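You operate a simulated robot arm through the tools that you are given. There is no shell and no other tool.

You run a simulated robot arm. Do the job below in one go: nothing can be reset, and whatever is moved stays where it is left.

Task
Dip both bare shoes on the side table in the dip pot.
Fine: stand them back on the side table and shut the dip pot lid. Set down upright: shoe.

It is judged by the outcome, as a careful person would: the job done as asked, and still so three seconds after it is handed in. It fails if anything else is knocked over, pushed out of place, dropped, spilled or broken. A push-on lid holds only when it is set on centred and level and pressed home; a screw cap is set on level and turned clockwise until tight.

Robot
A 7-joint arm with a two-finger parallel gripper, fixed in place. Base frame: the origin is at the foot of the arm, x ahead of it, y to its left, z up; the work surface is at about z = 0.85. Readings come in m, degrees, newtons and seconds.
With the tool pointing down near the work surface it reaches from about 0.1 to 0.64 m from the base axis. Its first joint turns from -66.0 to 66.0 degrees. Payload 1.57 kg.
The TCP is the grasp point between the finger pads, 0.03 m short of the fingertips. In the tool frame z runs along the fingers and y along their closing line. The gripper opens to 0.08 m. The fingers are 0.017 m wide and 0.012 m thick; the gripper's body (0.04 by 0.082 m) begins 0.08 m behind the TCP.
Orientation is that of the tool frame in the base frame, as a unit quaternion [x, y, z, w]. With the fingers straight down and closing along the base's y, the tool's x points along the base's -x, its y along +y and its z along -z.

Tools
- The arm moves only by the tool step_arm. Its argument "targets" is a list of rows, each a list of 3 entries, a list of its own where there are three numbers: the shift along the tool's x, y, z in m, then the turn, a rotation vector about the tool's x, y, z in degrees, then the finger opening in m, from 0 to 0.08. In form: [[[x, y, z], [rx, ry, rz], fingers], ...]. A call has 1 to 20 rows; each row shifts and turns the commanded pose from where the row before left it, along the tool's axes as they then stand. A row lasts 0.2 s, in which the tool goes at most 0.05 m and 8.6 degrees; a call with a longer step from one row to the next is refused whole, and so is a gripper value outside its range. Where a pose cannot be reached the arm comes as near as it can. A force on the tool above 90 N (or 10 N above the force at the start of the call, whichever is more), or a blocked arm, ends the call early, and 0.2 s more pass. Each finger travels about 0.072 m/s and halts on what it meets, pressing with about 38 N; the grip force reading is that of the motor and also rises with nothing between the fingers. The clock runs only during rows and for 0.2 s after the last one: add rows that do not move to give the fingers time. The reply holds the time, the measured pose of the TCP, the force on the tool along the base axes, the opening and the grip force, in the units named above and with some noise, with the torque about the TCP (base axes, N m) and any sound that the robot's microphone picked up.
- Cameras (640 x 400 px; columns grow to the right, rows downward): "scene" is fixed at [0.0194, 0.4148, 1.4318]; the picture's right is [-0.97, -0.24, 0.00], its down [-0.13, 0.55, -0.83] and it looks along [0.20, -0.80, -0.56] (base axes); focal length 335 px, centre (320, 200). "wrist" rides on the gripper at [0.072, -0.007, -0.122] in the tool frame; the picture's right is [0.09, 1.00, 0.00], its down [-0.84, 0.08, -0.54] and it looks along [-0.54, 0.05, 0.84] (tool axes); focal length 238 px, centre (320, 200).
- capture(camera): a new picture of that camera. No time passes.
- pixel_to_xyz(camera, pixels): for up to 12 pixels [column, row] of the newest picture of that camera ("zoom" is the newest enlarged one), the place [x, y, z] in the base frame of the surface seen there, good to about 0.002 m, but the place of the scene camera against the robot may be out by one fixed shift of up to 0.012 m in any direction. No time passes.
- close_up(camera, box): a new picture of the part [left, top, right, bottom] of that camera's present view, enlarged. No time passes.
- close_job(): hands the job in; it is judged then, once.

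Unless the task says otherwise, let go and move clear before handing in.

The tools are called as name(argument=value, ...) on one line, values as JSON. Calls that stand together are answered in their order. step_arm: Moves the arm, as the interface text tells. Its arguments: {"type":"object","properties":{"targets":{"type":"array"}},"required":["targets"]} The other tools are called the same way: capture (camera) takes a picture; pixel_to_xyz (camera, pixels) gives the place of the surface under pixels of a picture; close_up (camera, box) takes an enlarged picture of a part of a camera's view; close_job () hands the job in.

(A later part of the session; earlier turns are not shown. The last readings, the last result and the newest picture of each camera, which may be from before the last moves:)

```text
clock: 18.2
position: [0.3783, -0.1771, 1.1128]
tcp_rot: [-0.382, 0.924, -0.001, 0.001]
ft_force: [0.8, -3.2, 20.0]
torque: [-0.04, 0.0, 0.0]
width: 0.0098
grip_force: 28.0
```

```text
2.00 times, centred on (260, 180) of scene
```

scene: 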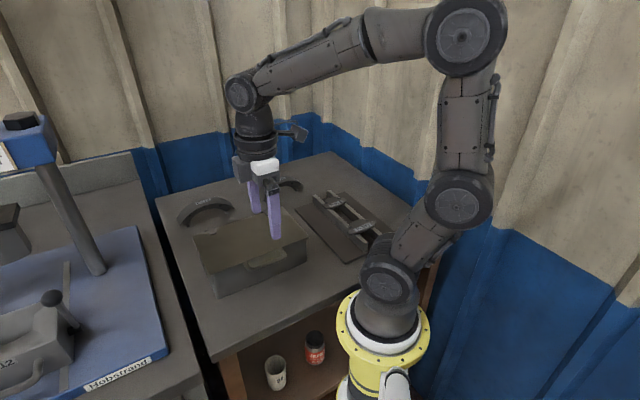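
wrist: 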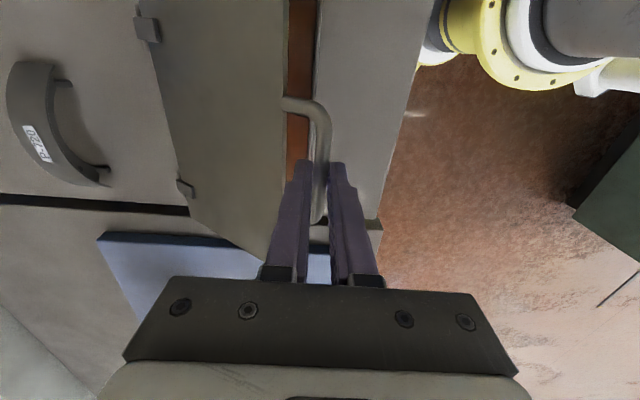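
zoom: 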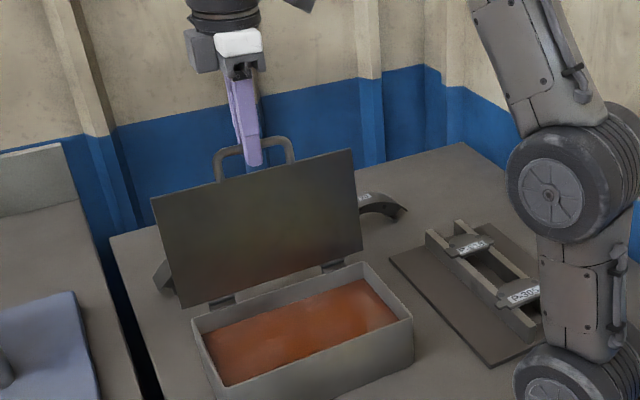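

The lid is at about 99° and just starting to lean back under its own weight (+2.8 N in v), with no stop felt yet. I'll continue gently to ~109°.

step_arm(targets=[[[0, 0, -0.001], [0, 0, 0], 0.004], [[0, -0.007, 0.0014], [0, 0, 0], 0.004], [[0, -0.007, 0.0017], [0, 0, 0], 0.004], [[0, 0, 0], [0, 0, 0], 0.004]])

step_arm(targets=[[[0, -0.007, 0.002], [0, 0, 0], 0.004], [[0, -0.0068, 0.0023], [0, 0, 0], 0.004], [[0, 0, 0], [0, 0, 0], 0.004]])

close_up(camera="scene", box=[170, 80, 350, 280])

```text
clock: 19.2
position: [0.3853, -0.1856, 1.1108]
tcp_rot: [-0.384, 0.923, 0.0, 0.002]
ft_force: [9.6, 4.5, 16.3]
torque: [-0.04, -0.05, 0.0]
width: 0.01
grip_force: 27.9
```

```text
clock: 20.0
position: [0.395, -0.1946, 1.1076]
tcp_rot: [-0.383, 0.924, 0.003, -0.002]
ft_force: [-10.0, 20.3, 18.9]
torque: [0.13, 0.23, -0.01]
width: 0.0094
grip_force: 27.6
```

```text
2.00 times, centred on (260, 180) of scene
```

zoom: 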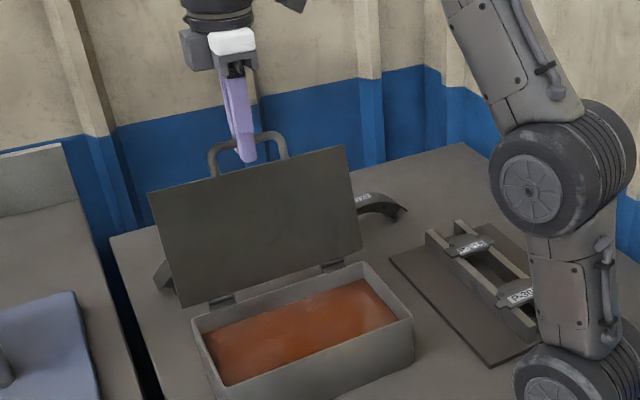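

The lid met resistance (−21 N in v) at about 107°, so it appears to be at its back stop. I'll ease off 1.5 mm, open the fingers, and rise straight up, then check that the lid stays open.

step_arm(targets=[[[0, 0.0015, -0.001], [0, 0, 0], 0.004], [[0, 0, 0], [0, 0, 0], 0.012], [[0, 0, 0], [0, 0, 0], 0.03], [[0, 0, 0], [0, 0, 0], 0.03], [[0, 0, -0.01], [0, 0, 0], 0.03], [[0, 0, -0.02], [0, 0, 0], 0.03], [[0, 0, -0.03], [0, 0, 0], 0.03], [[0, 0, 0], [0, 0, 0], 0.03]])

close_up(camera="scene", box=[170, 80, 350, 280])

capture(camera="wrist")

```text
clock: 21.8
position: [0.395, -0.1955, 1.1696]
tcp_rot: [-0.383, 0.924, 0.0, 0.0]
ft_force: [-1.3, -0.3, -0.2]
torque: [-0.02, -0.05, 0.02]
width: 0.0302
grip_force: 0.0
```

```text
2.00 times, centred on (260, 180) of scene
```

zoom: 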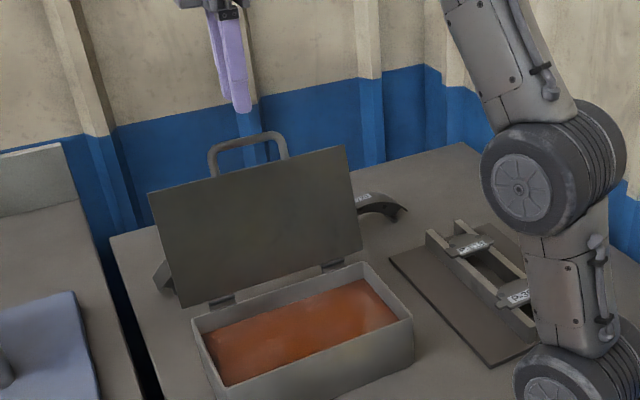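

```text
taken
```

wrist: 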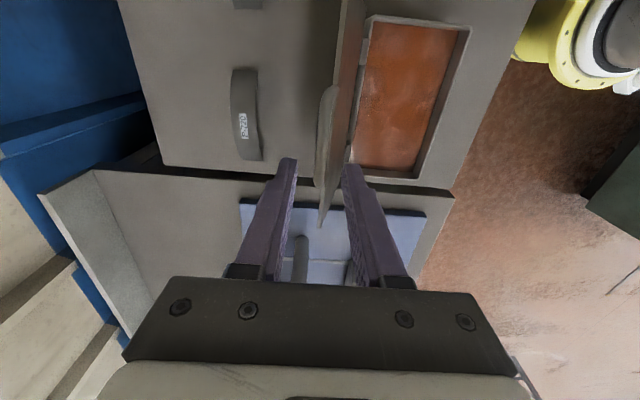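

The lid stays open leaning back, and the pot interior is visible in the wrist picture (liquid between (375,28) and (415,170)). I'll measure the pot opening, the lid's handle, and the shoes from here.

pixel_to_xyz(camera="wrist", pixels=[[372, 20], [467, 30], [417, 180], [378, 30], [455, 34], [414, 168], [360, 158], [400, 90], [322, 210], [325, 100], [345, 60], [362, 100]])

pixel_to_xyz(camera="scene", pixels=[[225, 150], [310, 145], [313, 154], [223, 150], [244, 150], [267, 239], [377, 239], [351, 216], [272, 265], [280, 273], [375, 240], [330, 240]])

close_up(camera="scene", box=[250, 200, 390, 290])

```text
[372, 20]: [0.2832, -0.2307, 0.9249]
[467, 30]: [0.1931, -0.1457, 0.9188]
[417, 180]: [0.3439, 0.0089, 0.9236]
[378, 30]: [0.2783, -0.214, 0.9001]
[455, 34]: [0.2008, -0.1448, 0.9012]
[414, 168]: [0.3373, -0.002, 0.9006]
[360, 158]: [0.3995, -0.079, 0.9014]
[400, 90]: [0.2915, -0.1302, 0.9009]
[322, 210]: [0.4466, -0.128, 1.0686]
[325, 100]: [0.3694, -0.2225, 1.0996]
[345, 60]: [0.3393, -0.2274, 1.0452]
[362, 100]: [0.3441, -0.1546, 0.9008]
```

```text
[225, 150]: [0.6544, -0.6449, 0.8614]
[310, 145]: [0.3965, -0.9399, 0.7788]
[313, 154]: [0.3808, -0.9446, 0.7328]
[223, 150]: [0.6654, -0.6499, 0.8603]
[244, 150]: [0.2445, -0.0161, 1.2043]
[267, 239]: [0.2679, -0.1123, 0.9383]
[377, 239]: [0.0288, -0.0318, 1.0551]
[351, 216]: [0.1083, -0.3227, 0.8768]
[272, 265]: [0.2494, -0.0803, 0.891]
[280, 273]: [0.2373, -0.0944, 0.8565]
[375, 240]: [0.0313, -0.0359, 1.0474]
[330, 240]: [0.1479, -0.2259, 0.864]
```

```text
4.44 times, centred on (320, 245) of scene
```

zoom: 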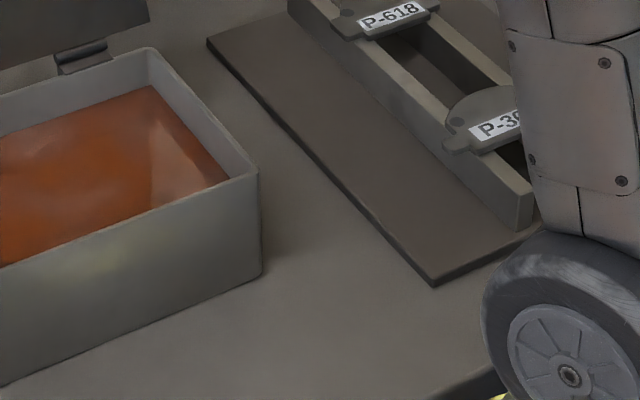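

The pot opening spans u≈0.039–0.245, v≈0.241–0.357 (centre (u 0.142, v 0.299)), liquid at z≈0.9005, rim at 0.924; the open lid's bar is at v≈0.415, z≈1.09. I'll go past the lid to above shoe L, descending once clear, and re-measure.

step_arm(targets=[[[-0.011, -0.04, 0], [0, 0, 0], 0.03], [[-0.011, -0.04, 0.02], [0, 0, 0], 0.03], [[-0.012, -0.0375, 0.03], [0, 0, 0], 0.05], [[-0.012, 0, 0.04], [0, 0, 0], 0.07], [[0, 0, 0.04], [0, 0, 0], 0.08], [[0, 0, 0.04], [0, 0, 0], 0.08], [[0, 0, 0.04], [0, 0, 0], 0.08], [[0, 0, 0], [0, 0, 0], 0.08]])

capture(camera="wrist")

close_up(camera="scene", box=[140, 60, 340, 260])

```text
clock: 23.6
position: [0.5109, -0.2461, 0.956]
tcp_rot: [-0.383, 0.924, 0.0, 0.001]
ft_force: [1.0, 0.1, 0.2]
torque: [-0.04, -0.01, 0.0]
width: 0.0799
grip_force: 0.1
```

```text
taken
```

wrist: 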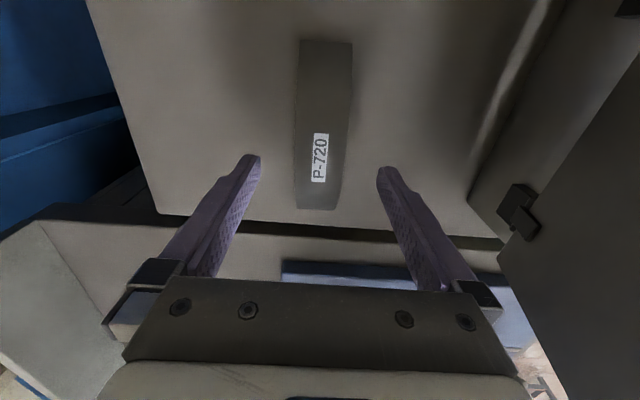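

```text
2.00 times, centred on (240, 160) of scene
```

zoom: 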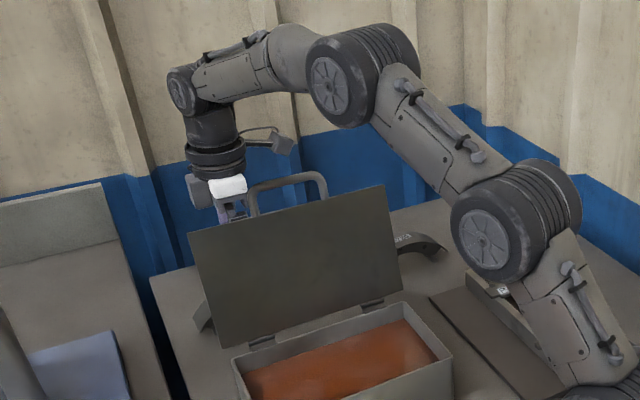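

The arm clears the open lid. I'll measure shoe L's edges in this view to centre the grasp.

close_up(camera="wrist", box=[240, 20, 400, 230])

pixel_to_xyz(camera="wrist", pixels=[[302, 45], [350, 47], [326, 44], [298, 205], [335, 206], [318, 205], [297, 130], [346, 130], [296, 160], [343, 160], [323, 100], [320, 190]])

```text
1.90 times, centred on (320, 125) of wrist
```

zoom: 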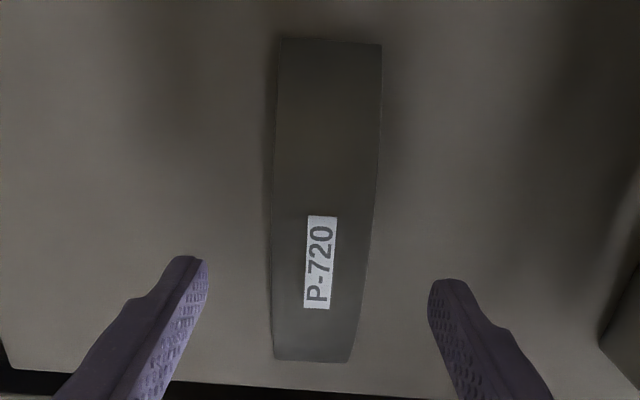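

```text
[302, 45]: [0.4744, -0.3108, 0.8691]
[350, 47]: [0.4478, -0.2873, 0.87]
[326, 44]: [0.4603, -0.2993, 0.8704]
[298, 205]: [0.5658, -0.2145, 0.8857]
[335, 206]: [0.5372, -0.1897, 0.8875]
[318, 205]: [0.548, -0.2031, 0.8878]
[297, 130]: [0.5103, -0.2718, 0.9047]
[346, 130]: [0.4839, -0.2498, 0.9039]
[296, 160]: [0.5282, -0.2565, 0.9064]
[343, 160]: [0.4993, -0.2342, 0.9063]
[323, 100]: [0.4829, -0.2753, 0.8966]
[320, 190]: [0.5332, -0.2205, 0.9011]
```

Shoe L's centre is at (u≈0.189, v≈0.5355) turned about 2° from the tool. I'll trim yaw and position, lower to z≈0.895, and close on the rim.

step_arm(targets=[[[-0.0015, 0, 0.025], [0, 0, -2], 0.08], [[0, 0, 0.02], [0, 0, 0], 0.08], [[0, 0, 0.016], [0, 0, 0], 0.08], [[0, 0, 0], [0, 0, 0], 0.08], [[0, 0, 0], [0, 0, 0], 0.05], [[0, 0, 0], [0, 0, 0], 0.02], [[0, 0, 0], [0, 0, 0], 0.02], [[0, 0, 0], [0, 0, 0], 0.02]])

capture(camera="wrist")

```text
clock: 25.4
position: [0.513, -0.2445, 0.8972]
tcp_rot: [-0.399, 0.917, -0.001, 0.0]
ft_force: [0.2, -0.2, -0.1]
torque: [0.1, -0.05, 0.03]
width: 0.04
grip_force: 38.4
```

```text
taken
```

wrist: 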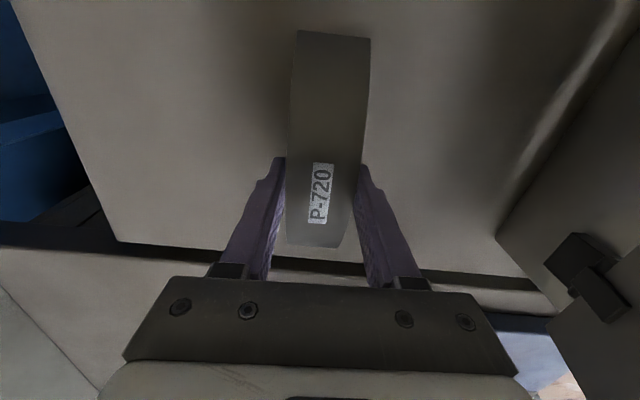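

The grip closed on the rim at 40 mm with 38 N and almost no side force. I'll lift a little and check that the shoe hangs level.

step_arm(targets=[[[0, 0, -0.01], [0, 0, 0], 0.02], [[0, 0, -0.02], [0, 0, 0], 0.02], [[0, 0, -0.03], [0, 0, 0], 0.02], [[0, 0, 0], [0, 0, 0], 0.02]])

capture(camera="wrist")

close_up(camera="scene", box=[140, 60, 340, 260])

```text
clock: 26.4
position: [0.5115, -0.2444, 0.9577]
tcp_rot: [-0.398, 0.917, 0.0, 0.001]
ft_force: [-0.4, 0.9, -3.5]
torque: [0.0, 0.02, 0.01]
width: 0.0397
grip_force: 38.1
```

```text
taken
```

wrist: 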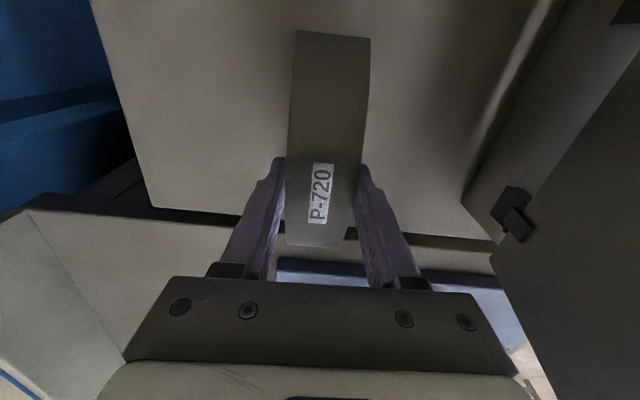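

```text
2.00 times, centred on (240, 160) of scene
```

zoom: 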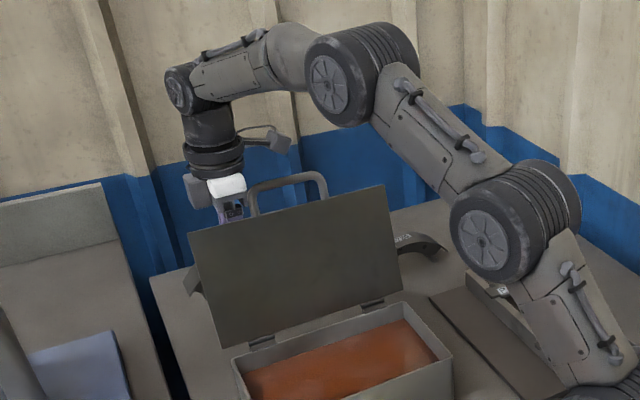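

Shoe L is held level (weight ~3.5 N), its underside 47 mm below the TCP. I'll square the yaw to 45°, lift, swing back over the lid at z≈1.19, and stop above the pot centre.

step_arm(targets=[[[0, 0, -0.045], [0, 0, 1.9], 0.02], [[0, 0, -0.045], [0, 0, 0], 0.02], [[0, 0, -0.045], [0, 0, 0], 0.02], [[0, 0.03, -0.035], [0, 0, 0], 0.02], [[0, 0.03, -0.035], [0, 0, 0], 0.02], [[0, 0.02, -0.03], [0, 0, 0], 0.02], [[0, 0, 0], [0, 0, 0], 0.02]])

close_up(camera="scene", box=[140, 20, 340, 260])

```text
clock: 28.0
position: [0.4531, -0.1885, 1.194]
tcp_rot: [-0.384, 0.924, 0.0, 0.001]
ft_force: [-0.6, 0.1, -3.3]
torque: [0.0, -0.01, 0.02]
width: 0.0401
grip_force: 38.0
```

```text
1.67 times, centred on (240, 140) of scene
```

zoom: 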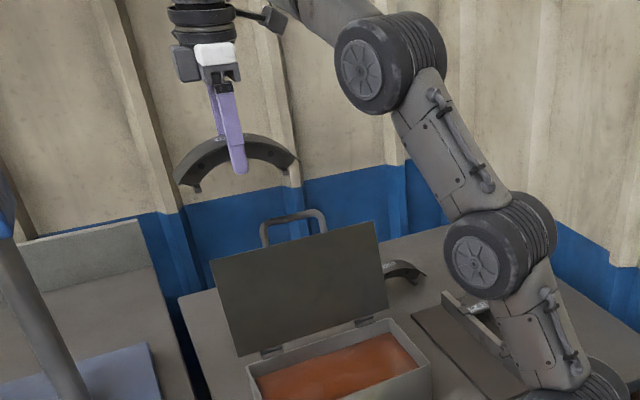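

Shoe L is above and behind the lid's handle with clear height. I'll move it forward over the pot centre at this height.

step_arm(targets=[[[0.0113, 0.0393, 0], [0, 0, 0], 0.02], [[0.0113, 0.0393, 0], [0, 0, 0], 0.02], [[0.0113, 0.0393, 0], [0, 0, 0], 0.02], [[0.0113, 0.0393, 0], [0, 0, 0], 0.02], [[0, 0, 0], [0, 0, 0], 0.02]])

capture(camera="scene")

capture(camera="wrist")

```text
clock: 29.2
position: [0.3119, -0.1089, 1.1925]
tcp_rot: [-0.384, 0.923, 0.0, 0.0]
ft_force: [0.8, 0.1, -3.8]
torque: [0.01, 0.02, 0.02]
width: 0.0399
grip_force: 37.9
```

```text
taken
```

scene: 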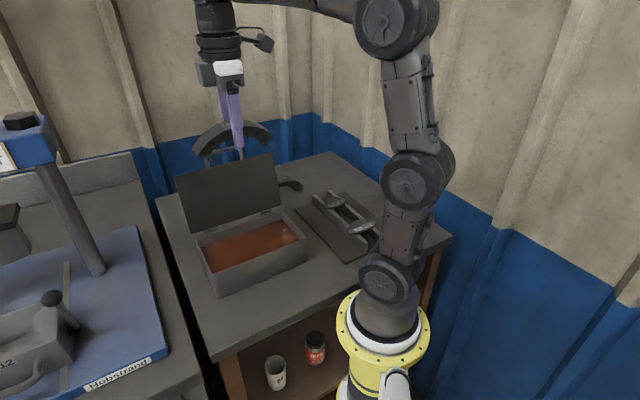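

```text
taken
```

wrist: 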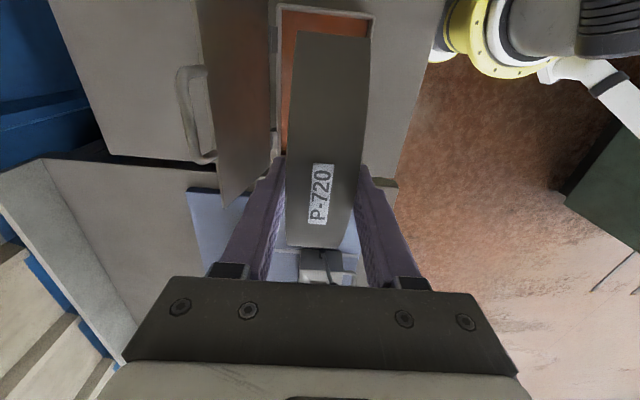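

The shoe is over the pot: TCP at (u 0.1435, v 0.2975), matching the opening's centre. I'll lower until the shoe's feet are just above the rim, then check alignment.

step_arm(targets=[[[0, 0, 0.045], [0, 0, 0], 0.02], [[0, 0, 0.045], [0, 0, 0], 0.02], [[0, 0, 0.045], [0, 0, 0], 0.02], [[0, 0, 0.045], [0, 0, 0], 0.02], [[0, 0, 0.03], [0, 0, 0], 0.02], [[0, 0, 0], [0, 0, 0], 0.02]])

capture(camera="wrist")

close_up(camera="scene", box=[150, 110, 350, 310])

```text
clock: 30.6
position: [0.3107, -0.1094, 0.9795]
tcp_rot: [-0.383, 0.924, 0.0, 0.0]
ft_force: [0.4, 0.1, -2.8]
torque: [0.01, 0.03, -0.01]
width: 0.04
grip_force: 38.2
```

```text
taken
```

wrist: 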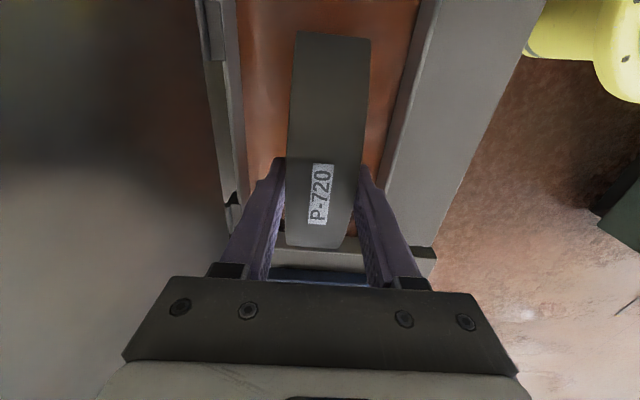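

```text
2.00 times, centred on (250, 210) of scene
```

zoom: 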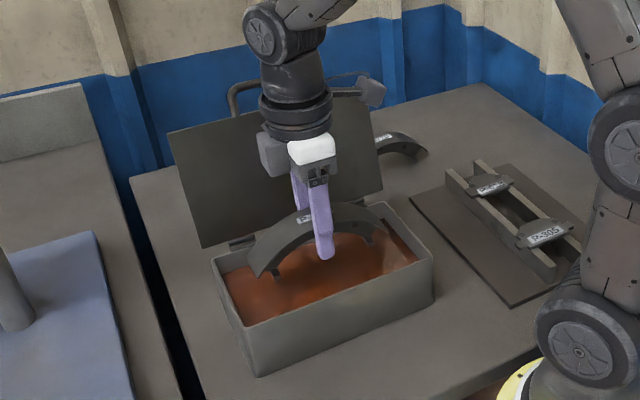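

Everything is clear of the walls on all sides. I'll lower the shoe into the liquid to about 10 mm above the expected floor and look.

step_arm(targets=[[[0, 0, 0.02], [0, 0, 0], 0.02], [[0, 0, 0.02], [0, 0, 0], 0.02], [[0, 0, 0.015], [0, 0, 0], 0.02], [[0, 0, 0.012], [0, 0, 0], 0.02], [[0, 0, 0], [0, 0, 0], 0.02]])

capture(camera="wrist")

close_up(camera="scene", box=[170, 160, 330, 300])

```text
clock: 31.8
position: [0.3121, -0.1089, 0.9151]
tcp_rot: [-0.383, 0.924, 0.0, 0.0]
ft_force: [0.3, -0.1, -3.1]
torque: [0.01, 0.01, -0.04]
width: 0.0399
grip_force: 37.9
```

```text
taken
```

wrist: 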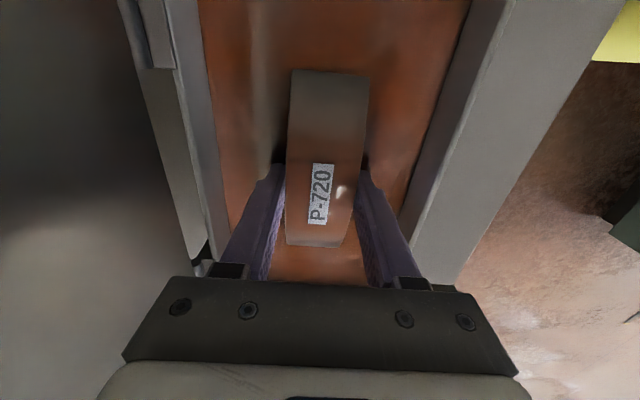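

```text
2.86 times, centred on (250, 230) of scene
```

zoom: 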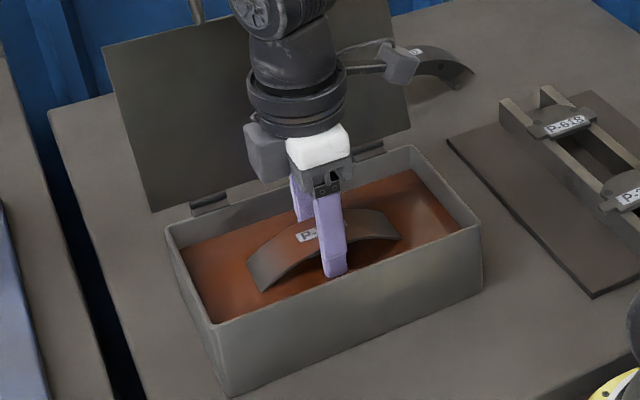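

The shoe's ends are under the surface and there's no contact yet (−3.1 N in z). I'll creep lower in small steps to get it as deep as it goes.

step_arm(targets=[[[0, 0, 0.004], [0, 0, 0], 0.02], [[0, 0, 0.003], [0, 0, 0], 0.02], [[0, 0, 0], [0, 0, 0], 0.02]])

step_arm(targets=[[[0, 0, 0.003], [0, 0, 0], 0.02], [[0, 0, 0], [0, 0, 0], 0.02]])

capture(camera="wrist")

close_up(camera="scene", box=[190, 190, 310, 280])

```text
clock: 32.6
position: [0.3109, -0.111, 0.9082]
tcp_rot: [-0.384, 0.924, 0.0, 0.0]
ft_force: [0.2, -0.7, -2.8]
torque: [0.0, -0.02, 0.02]
width: 0.0395
grip_force: 38.3
```

```text
clock: 33.2
position: [0.312, -0.1098, 0.9045]
tcp_rot: [-0.383, 0.924, 0.0, 0.0]
ft_force: [0.7, -0.3, -2.9]
torque: [0.0, 0.02, -0.05]
width: 0.0398
grip_force: 38.2
```

```text
taken
```

wrist: 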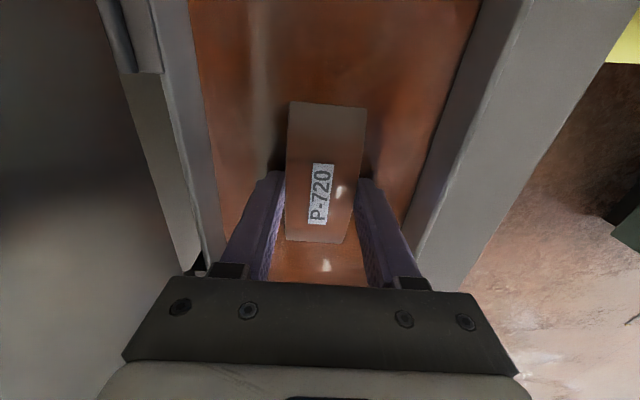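

```text
4.44 times, centred on (250, 235) of scene
```

zoom: 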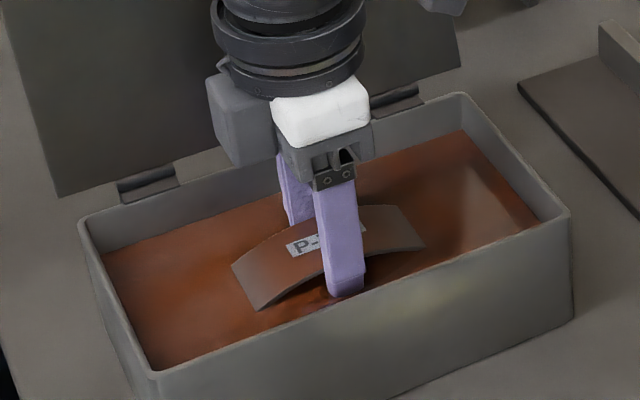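

No contact yet at TCP 0.9045 (feet ≈0.857). I'll creep on in 1.5–2 mm steps to feel for the floor.

step_arm(targets=[[[0, 0, 0.002], [0, 0, 0], 0.02], [[0, 0, 0], [0, 0, 0], 0.02]])

step_arm(targets=[[[0, 0, 0.0015], [0, 0, 0], 0.02], [[0, 0, 0], [0, 0, 0], 0.02], [[0, 0, 0], [0, 0, 0], 0.02]])

close_up(camera="scene", box=[190, 190, 310, 280])

```text
clock: 33.8
position: [0.3119, -0.1106, 0.9041]
tcp_rot: [-0.384, 0.924, 0.0, 0.001]
ft_force: [-4.6, 5.4, 17.7]
torque: [-0.35, 0.64, -0.26]
width: 0.04
grip_force: 37.8
```

```text
clock: 34.6
position: [0.3118, -0.1098, 0.9021]
tcp_rot: [-0.384, 0.923, -0.002, 0.002]
ft_force: [-5.9, -2.5, 27.7]
torque: [-0.03, -0.04, 0.01]
width: 0.0398
grip_force: 38.1
```

```text
4.44 times, centred on (250, 235) of scene
```

zoom: 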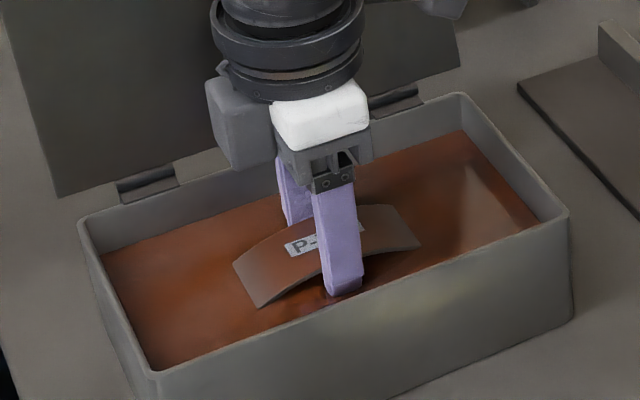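

The shoe's feet have met the pot floor (28 N up at TCP ≈0.902), so it's as deep as it can go upright. I'll ease up 2 mm, hold for two seconds, then lift clear of the liquid to look at the coating.

step_arm(targets=[[[0, 0, -0.002], [0, 0, 0], 0.02], [[0, 0, 0], [0, 0, 0], 0.02], [[0, 0, 0], [0, 0, 0], 0.02], [[0, 0, 0], [0, 0, 0], 0.02], [[0, 0, 0], [0, 0, 0], 0.02], [[0, 0, 0], [0, 0, 0], 0.02], [[0, 0, 0], [0, 0, 0], 0.02], [[0, 0, 0], [0, 0, 0], 0.02], [[0, 0, 0], [0, 0, 0], 0.02], [[0, 0, 0], [0, 0, 0], 0.02], [[0, 0, 0], [0, 0, 0], 0.02]])

step_arm(targets=[[[0, 0, -0.01], [0, 0, 0], 0.02], [[0, 0, -0.015], [0, 0, 0], 0.02], [[0, 0, -0.02], [0, 0, 0], 0.02], [[0, 0, -0.025], [0, 0, 0], 0.02], [[0, 0, 0], [0, 0, 0], 0.02]])

capture(camera="wrist")

close_up(camera="scene", box=[190, 170, 310, 260])

```text
clock: 37.0
position: [0.3114, -0.1103, 0.9029]
tcp_rot: [-0.383, 0.924, 0.0, 0.0]
ft_force: [0.3, 0.5, -3.5]
torque: [0.0, 0.01, -0.01]
width: 0.0398
grip_force: 37.6
```

```text
clock: 38.2
position: [0.312, -0.1101, 0.9724]
tcp_rot: [-0.383, 0.924, 0.0, 0.001]
ft_force: [0.5, -0.2, -2.2]
torque: [0.0, 0.0, 0.04]
width: 0.0399
grip_force: 37.9
```

```text
taken
```

wrist: 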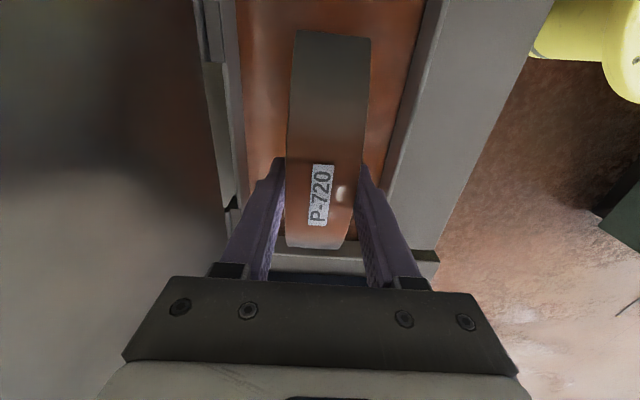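

```text
4.44 times, centred on (250, 215) of scene
```

zoom: 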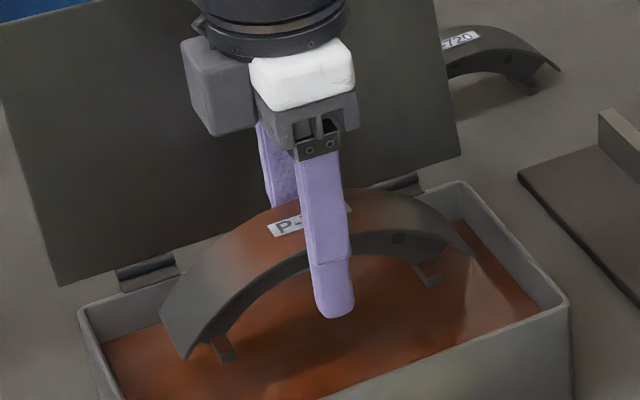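

The shoe now has a brown, glossy, wet look (highlight near (340,190) in the wrist view) that it lacked before. I'll take a close look at the coating before deciding whether it needs more.

close_up(camera="wrist", box=[260, 10, 400, 270])

close_up(camera="scene", box=[215, 200, 285, 260])

close_up(camera="scene", box=[250, 165, 320, 209])

```text
1.54 times, centred on (330, 140) of wrist
```

zoom: 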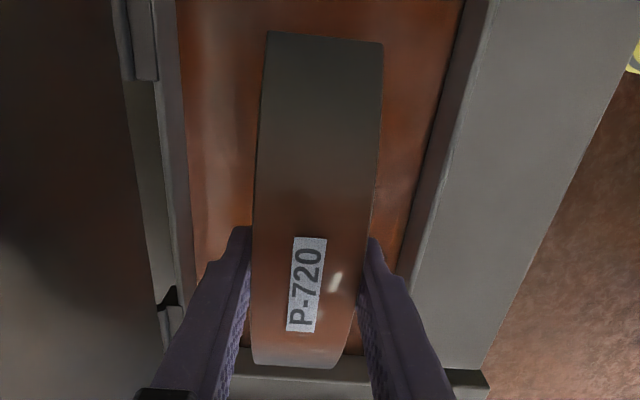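

```text
6.67 times, centred on (250, 230) of scene
```

zoom: 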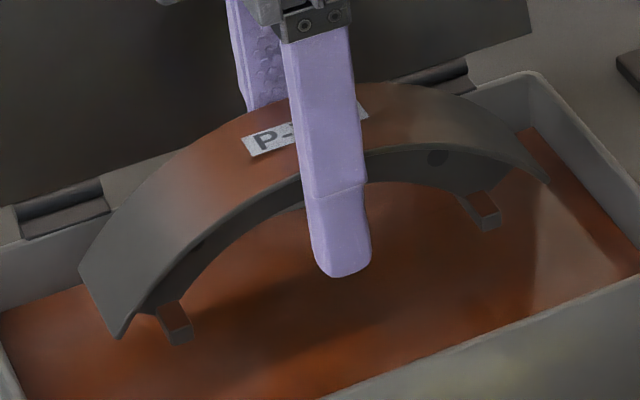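

```text
9.09 times, centred on (285, 187) of scene
```

zoom: 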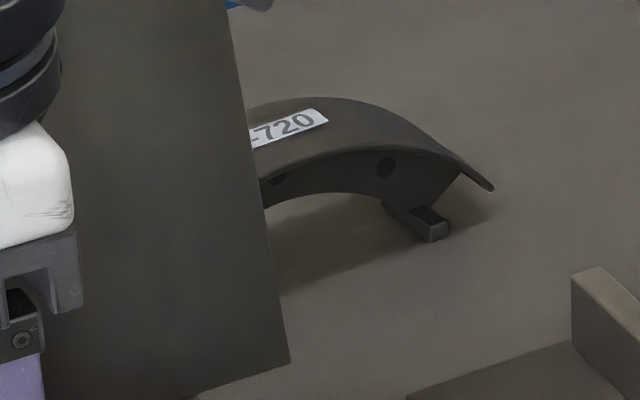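

The rim has turned copper-brown and glossy compared with the plain grey second shoe, so the dip took. I'll let it drip over the pot for a couple of seconds, then raise it and look again.

step_arm(targets=[[[0, 0, 0], [0, 0, 0], 0.02], [[0, 0, 0], [0, 0, 0], 0.02], [[0, 0, 0], [0, 0, 0], 0.02], [[0, 0, 0], [0, 0, 0], 0.02], [[0, 0, 0], [0, 0, 0], 0.02], [[0, 0, 0], [0, 0, 0], 0.02], [[0, 0, 0], [0, 0, 0], 0.02], [[0, 0, 0], [0, 0, 0], 0.02], [[0, 0, 0], [0, 0, 0], 0.02], [[0, 0, -0.02], [0, 0, 0], 0.02], [[0, 0, -0.04], [0, 0, 0], 0.02], [[0, 0, -0.04], [0, 0, 0], 0.02], [[0, 0, -0.04], [0, 0, 0], 0.02], [[0, 0, -0.04], [0, 0, 0], 0.02], [[0, 0, -0.04], [0, 0, 0], 0.02], [[0, 0, 0], [0, 0, 0], 0.02]])

capture(camera="wrist")

close_up(camera="scene", box=[170, 80, 330, 260])

```text
clock: 41.6
position: [0.3129, -0.1085, 1.1947]
tcp_rot: [-0.383, 0.924, -0.001, -0.001]
ft_force: [0.1, -0.1, -4.0]
torque: [0.01, 0.01, -0.01]
width: 0.0399
grip_force: 37.6
```

```text
taken
```

wrist: 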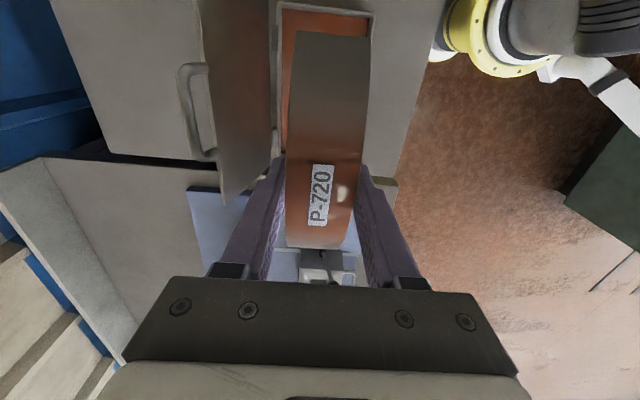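

```text
2.22 times, centred on (250, 170) of scene
```

zoom: 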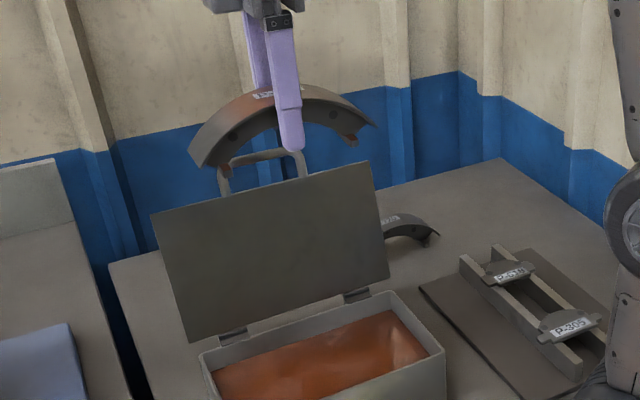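

Raised clear, shoe L is brown-coated all over including its feet. I'll carry it back over the lid to its original spot behind and lower it to just above the table.

step_arm(targets=[[[-0.0112, -0.039, 0], [0, 0, 0], 0.02], [[-0.0112, -0.039, 0], [0, 0, 0], 0.02], [[-0.0112, -0.039, 0], [0, 0, 0], 0.02], [[-0.0112, -0.039, 0], [0, 0, 0], 0.02], [[0, -0.02, 0.03], [0, 0, 0], 0.02], [[0, -0.03, 0.035], [0, 0, 0], 0.02], [[0, -0.031, 0.035], [0, 0, 0], 0.02], [[0, 0, 0.045], [0, 0, 0], 0.02], [[0, 0, 0.045], [0, 0, 0], 0.02], [[0, 0, 0.045], [0, 0, 0], 0.02], [[0, 0, 0.03], [0, 0, 0], 0.02], [[0, 0, 0], [0, 0, 0], 0.02]])

capture(camera="wrist")

close_up(camera="scene", box=[140, 60, 340, 260])

```text
clock: 44.2
position: [0.5131, -0.2452, 0.9287]
tcp_rot: [-0.384, 0.923, 0.0, 0.0]
ft_force: [0.9, -0.1, -3.0]
torque: [0.0, 0.02, -0.01]
width: 0.04
grip_force: 37.6
```

```text
taken
```

wrist: 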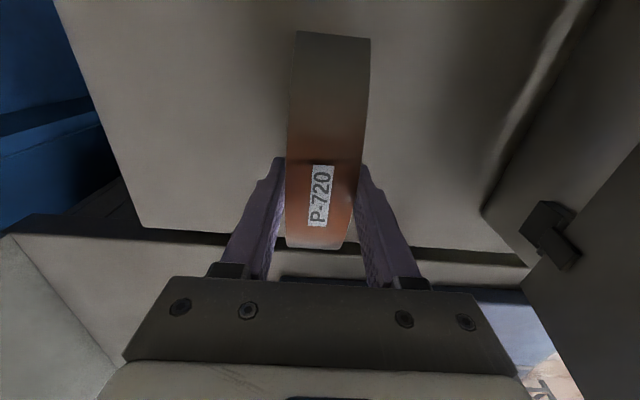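

```text
2.00 times, centred on (240, 160) of scene
```

zoom: 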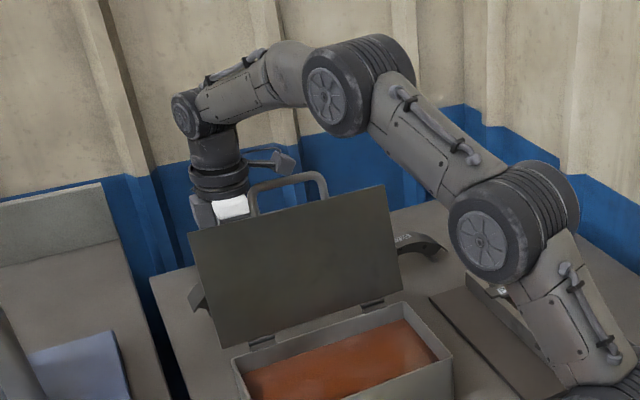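

Position matches the original grasp spot (0.513,-0.245). I'll lower to just above contact and then feel for the table in small steps.

step_arm(targets=[[[0, 0, 0.016], [0, 0, 0], 0.02], [[0, 0, 0.012], [0, 0, 0], 0.02], [[0, 0, 0], [0, 0, 0], 0.02]])

step_arm(targets=[[[0, 0, 0.0015], [0, 0, 0], 0.02], [[0, 0, 0], [0, 0, 0], 0.02]])

```text
clock: 45.0
position: [0.5109, -0.2452, 0.9002]
tcp_rot: [-0.383, 0.924, 0.001, 0.0]
ft_force: [1.1, -0.1, -3.8]
torque: [0.01, 0.01, -0.02]
width: 0.0397
grip_force: 38.2
```

```text
clock: 45.6
position: [0.5105, -0.246, 0.8983]
tcp_rot: [-0.383, 0.924, 0.001, 0.0]
ft_force: [0.0, -0.2, -3.1]
torque: [0.01, 0.0, -0.04]
width: 0.0394
grip_force: 38.3
```

step_arm(targets=[[[0, 0, 0.001], [0, 0, 0], 0.02], [[0, 0, 0], [0, 0, 0], 0.02]])

step_arm(targets=[[[0, 0, 0.001], [0, 0, 0], 0.02], [[0, 0, 0], [0, 0, 0], 0.02]])

```text
clock: 46.2
position: [0.511, -0.2451, 0.8976]
tcp_rot: [-0.384, 0.923, 0.0, 0.0]
ft_force: [-0.3, -0.5, -3.3]
torque: [0.0, -0.02, -0.04]
width: 0.0398
grip_force: 37.9
```

```text
clock: 46.8
position: [0.5112, -0.2454, 0.8965]
tcp_rot: [-0.384, 0.923, 0.0, 0.0]
ft_force: [0.6, -0.2, -3.8]
torque: [-0.03, -0.01, -0.03]
width: 0.0399
grip_force: 37.8
```

No contact yet (still −3.8 N of shoe weight) at 0.8965. I'll keep creeping down by 1 mm.

step_arm(targets=[[[0, 0, 0.001], [0, 0, 0], 0.02], [[0, 0, 0], [0, 0, 0], 0.02]])

step_arm(targets=[[[0, 0, 0.001], [0, 0, 0], 0.02], [[0, 0, 0], [0, 0, 0], 0.02]])

```text
clock: 47.4
position: [0.5119, -0.2445, 0.8965]
tcp_rot: [-0.384, 0.923, 0.0, 0.0]
ft_force: [-0.4, 0.6, -0.8]
torque: [0.06, -0.08, -0.04]
width: 0.04
grip_force: 37.9
```

```text
clock: 48.0
position: [0.5129, -0.2458, 0.8962]
tcp_rot: [-0.384, 0.923, 0.0, 0.0]
ft_force: [-1.7, 2.3, 5.1]
torque: [0.41, -0.24, 0.17]
width: 0.0395
grip_force: 38.4
```

The feet are on the table (+5 N up). I'll open the fingers fully and rise straight up, then check that the shoe stands.

step_arm(targets=[[[0, 0, 0], [0, 0, 0], 0.044], [[0, 0, 0], [0, 0, 0], 0.06], [[0, 0, 0], [0, 0, 0], 0.08], [[0, 0, 0], [0, 0, 0], 0.08], [[0, 0, -0.02], [0, 0, 0], 0.08], [[0, 0, -0.04], [0, 0, 0], 0.08], [[0, 0, -0.04], [0, 0, 0], 0.08], [[0, 0, 0], [0, 0, 0], 0.08]])

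capture(camera="wrist")

```text
clock: 49.8
position: [0.5129, -0.2465, 0.9933]
tcp_rot: [-0.384, 0.923, 0.0, -0.001]
ft_force: [0.1, -0.3, 0.6]
torque: [-0.02, -0.02, -0.02]
width: 0.0798
grip_force: 0.1
```

```text
taken
```

wrist: 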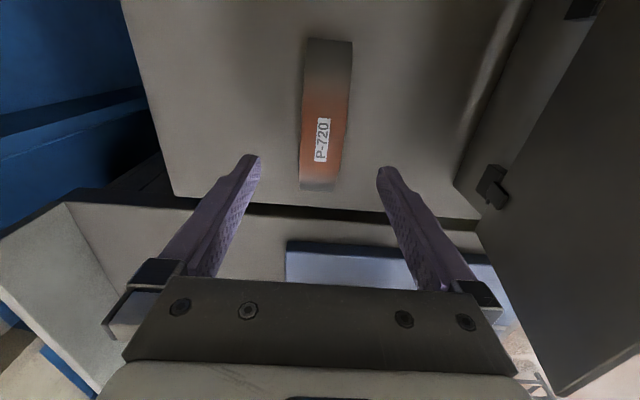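

Shoe L stands upright in its place with the brown coat showing. I'll take a close look at the coat's extent, and then go measure shoe R.

close_up(camera="wrist", box=[270, 20, 390, 210])

close_up(camera="scene", box=[150, 160, 310, 260])

pixel_to_xyz(camera="wrist", pixels=[[308, 42], [350, 44], [330, 42], [302, 185], [334, 187], [302, 120], [344, 120], [325, 130], [330, 80], [320, 170]])

```text
2.11 times, centred on (330, 115) of wrist
```

zoom: 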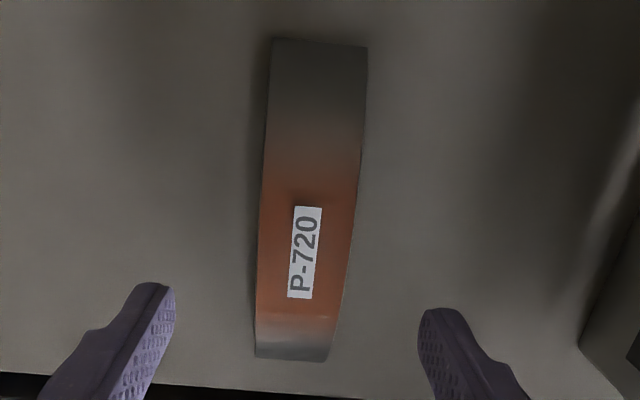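

```text
4.00 times, centred on (230, 210) of scene
```

zoom: 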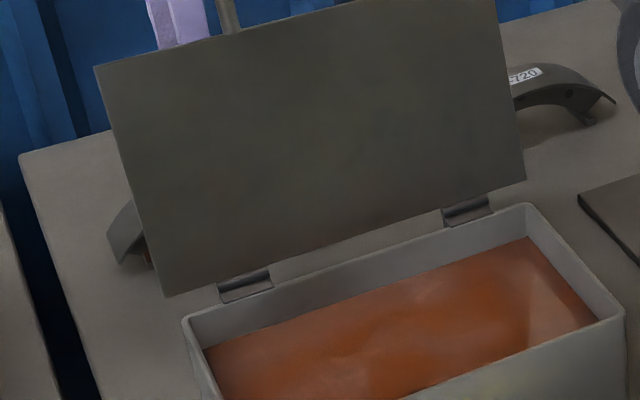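

```text
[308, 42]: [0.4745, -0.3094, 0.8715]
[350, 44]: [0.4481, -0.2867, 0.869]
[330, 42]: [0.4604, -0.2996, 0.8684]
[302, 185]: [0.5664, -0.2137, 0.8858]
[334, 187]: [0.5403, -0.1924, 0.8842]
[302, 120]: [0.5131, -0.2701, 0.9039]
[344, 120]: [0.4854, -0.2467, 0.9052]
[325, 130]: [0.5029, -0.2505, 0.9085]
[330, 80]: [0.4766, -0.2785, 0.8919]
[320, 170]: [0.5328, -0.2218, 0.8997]
```

The coat is a brown band over the rim, fading at the ends, while the feet also looked tinted; I'll watch with the second shoe whether longer immersion changes the coverage. Next I'll rise and move over shoe R at about (0.345,-0.41).

step_arm(targets=[[[0, 0, -0.04], [0, 0, 0], 0.08], [[0, 0, -0.03], [0, 0, 0], 0.08], [[0.047, 0, 0], [0, 0, 0], 0.08], [[0.047, 0, 0], [0, 0, 0], 0.08], [[0.047, 0, 0], [0, 0, 0], 0.08], [[0.047, 0, 0], [0, 0, 0], 0.08], [[0.047, 0, 0], [0, 0, 0], 0.08], [[0, 0, 0.04], [0, 0, 0], 0.08], [[0, 0, 0], [0, 0, 0], 0.08]])

capture(camera="wrist")

capture(camera="scene")

```text
clock: 51.8
position: [0.3452, -0.4134, 1.0265]
tcp_rot: [-0.383, 0.924, 0.0, 0.001]
ft_force: [0.6, -0.2, 0.3]
torque: [-0.01, 0.03, 0.03]
width: 0.0798
grip_force: 0.0
```

```text
taken
```

wrist: 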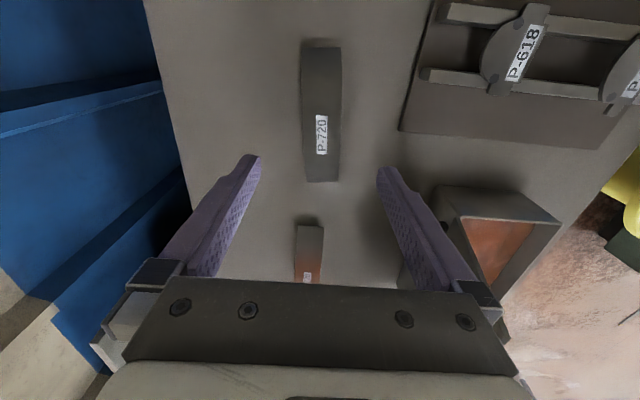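

```text
taken
```

scene: 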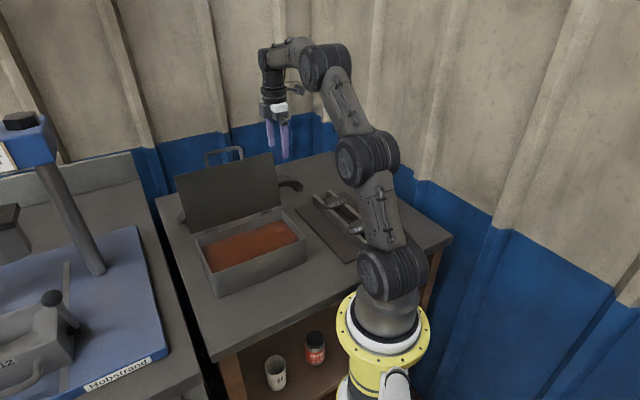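

Shoe R is under the gripper (columns 303–340, rows 45–182). I'll measure its edges and ends.

close_up(camera="wrist", box=[260, 30, 390, 200])

pixel_to_xyz(camera="wrist", pixels=[[304, 50], [339, 50], [321, 49], [310, 179], [338, 179], [323, 178], [304, 110], [339, 110], [305, 130], [338, 130], [321, 90], [322, 160]])

```text
2.35 times, centred on (325, 115) of wrist
```

zoom: 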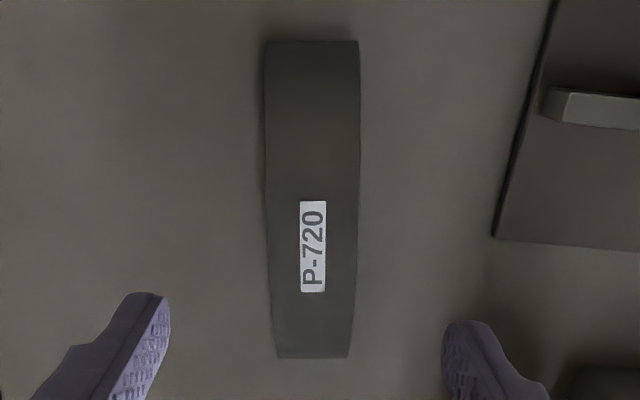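

```text
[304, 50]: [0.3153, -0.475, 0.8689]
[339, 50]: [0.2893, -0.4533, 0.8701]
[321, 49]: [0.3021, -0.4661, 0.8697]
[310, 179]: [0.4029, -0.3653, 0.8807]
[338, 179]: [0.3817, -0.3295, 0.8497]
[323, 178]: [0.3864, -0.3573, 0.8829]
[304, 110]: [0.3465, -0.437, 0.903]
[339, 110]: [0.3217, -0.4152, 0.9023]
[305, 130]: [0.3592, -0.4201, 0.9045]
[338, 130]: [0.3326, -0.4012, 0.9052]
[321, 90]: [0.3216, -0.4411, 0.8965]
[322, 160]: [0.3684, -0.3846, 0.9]
```

Shoe R is centred near (u −0.044, v 0.5345) and turned about 6.5° from the tool axis. Before descending I'll check the tray and rack edge distances on the right.

pixel_to_xyz(camera="wrist", pixels=[[403, 128], [420, 60], [432, 5], [424, 75], [432, 70], [450, 10], [470, 12], [418, 100], [520, 95], [490, 60]])

```text
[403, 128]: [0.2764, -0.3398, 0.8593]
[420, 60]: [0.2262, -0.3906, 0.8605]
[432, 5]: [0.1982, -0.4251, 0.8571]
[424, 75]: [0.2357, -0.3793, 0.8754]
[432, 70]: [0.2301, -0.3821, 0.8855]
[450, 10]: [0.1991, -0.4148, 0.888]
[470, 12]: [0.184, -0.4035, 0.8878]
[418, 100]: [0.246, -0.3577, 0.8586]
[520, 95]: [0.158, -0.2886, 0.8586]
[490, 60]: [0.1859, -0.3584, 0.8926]
```

The tray and rack edges are at v≈0.44, so the open finger (out to v≈0.48) clears them by 4 cm. I'll align, descend and grip shoe R.

step_arm(targets=[[[-0.0042, 0.002, 0.02], [0, 0, -6.5], 0.08], [[0, 0, 0.035], [0, 0, 0], 0.08], [[0, 0, 0.025], [0, 0, 0], 0.08], [[0, 0, 0], [0, 0, 0], 0.08]])

capture(camera="wrist")

pixel_to_xyz(camera="wrist", pixels=[[321, 45], [321, 205], [300, 130], [345, 130], [300, 160], [343, 160], [322, 90], [320, 185]])

```text
clock: 52.8
position: [0.347, -0.4102, 0.9459]
tcp_rot: [-0.435, 0.9, -0.001, 0.0]
ft_force: [-0.1, -0.9, 0.0]
torque: [-0.01, 0.0, 0.01]
width: 0.0802
grip_force: 0.0
```

```text
taken
```

wrist: 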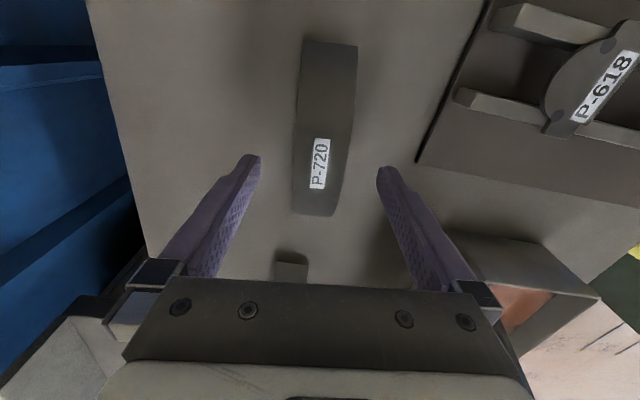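

```text
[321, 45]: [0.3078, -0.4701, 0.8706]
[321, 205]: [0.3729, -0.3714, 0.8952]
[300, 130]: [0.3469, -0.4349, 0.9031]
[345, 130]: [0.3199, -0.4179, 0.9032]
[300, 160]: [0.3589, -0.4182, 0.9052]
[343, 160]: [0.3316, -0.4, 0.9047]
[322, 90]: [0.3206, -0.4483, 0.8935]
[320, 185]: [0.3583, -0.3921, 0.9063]
```

Alignment is within about 1–2 mm (TCP s≈−0.106 vs shoe apex −0.104). I'll trim, lower to z≈0.8965 and close.

step_arm(targets=[[[-0.0015, 0.001, 0.02], [0, 0, 0], 0.08], [[0, 0, 0.019], [0, 0, 0], 0.08], [[0, 0, 0.01], [0, 0, 0], 0.08], [[0, 0, 0], [0, 0, 0], 0.08], [[0, 0, 0], [0, 0, 0], 0.05], [[0, 0, 0], [0, 0, 0], 0.02], [[0, 0, 0], [0, 0, 0], 0.02], [[0, 0, 0], [0, 0, 0], 0.02]])

capture(camera="wrist")

```text
clock: 54.6
position: [0.347, -0.4056, 0.8964]
tcp_rot: [-0.435, 0.9, 0.001, -0.001]
ft_force: [0.7, 0.5, 0.5]
torque: [-0.04, 0.02, 0.01]
width: 0.04
grip_force: 37.7
```

```text
taken
```

wrist: 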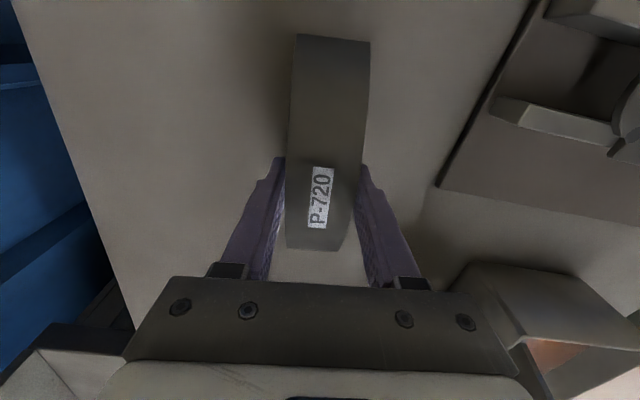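

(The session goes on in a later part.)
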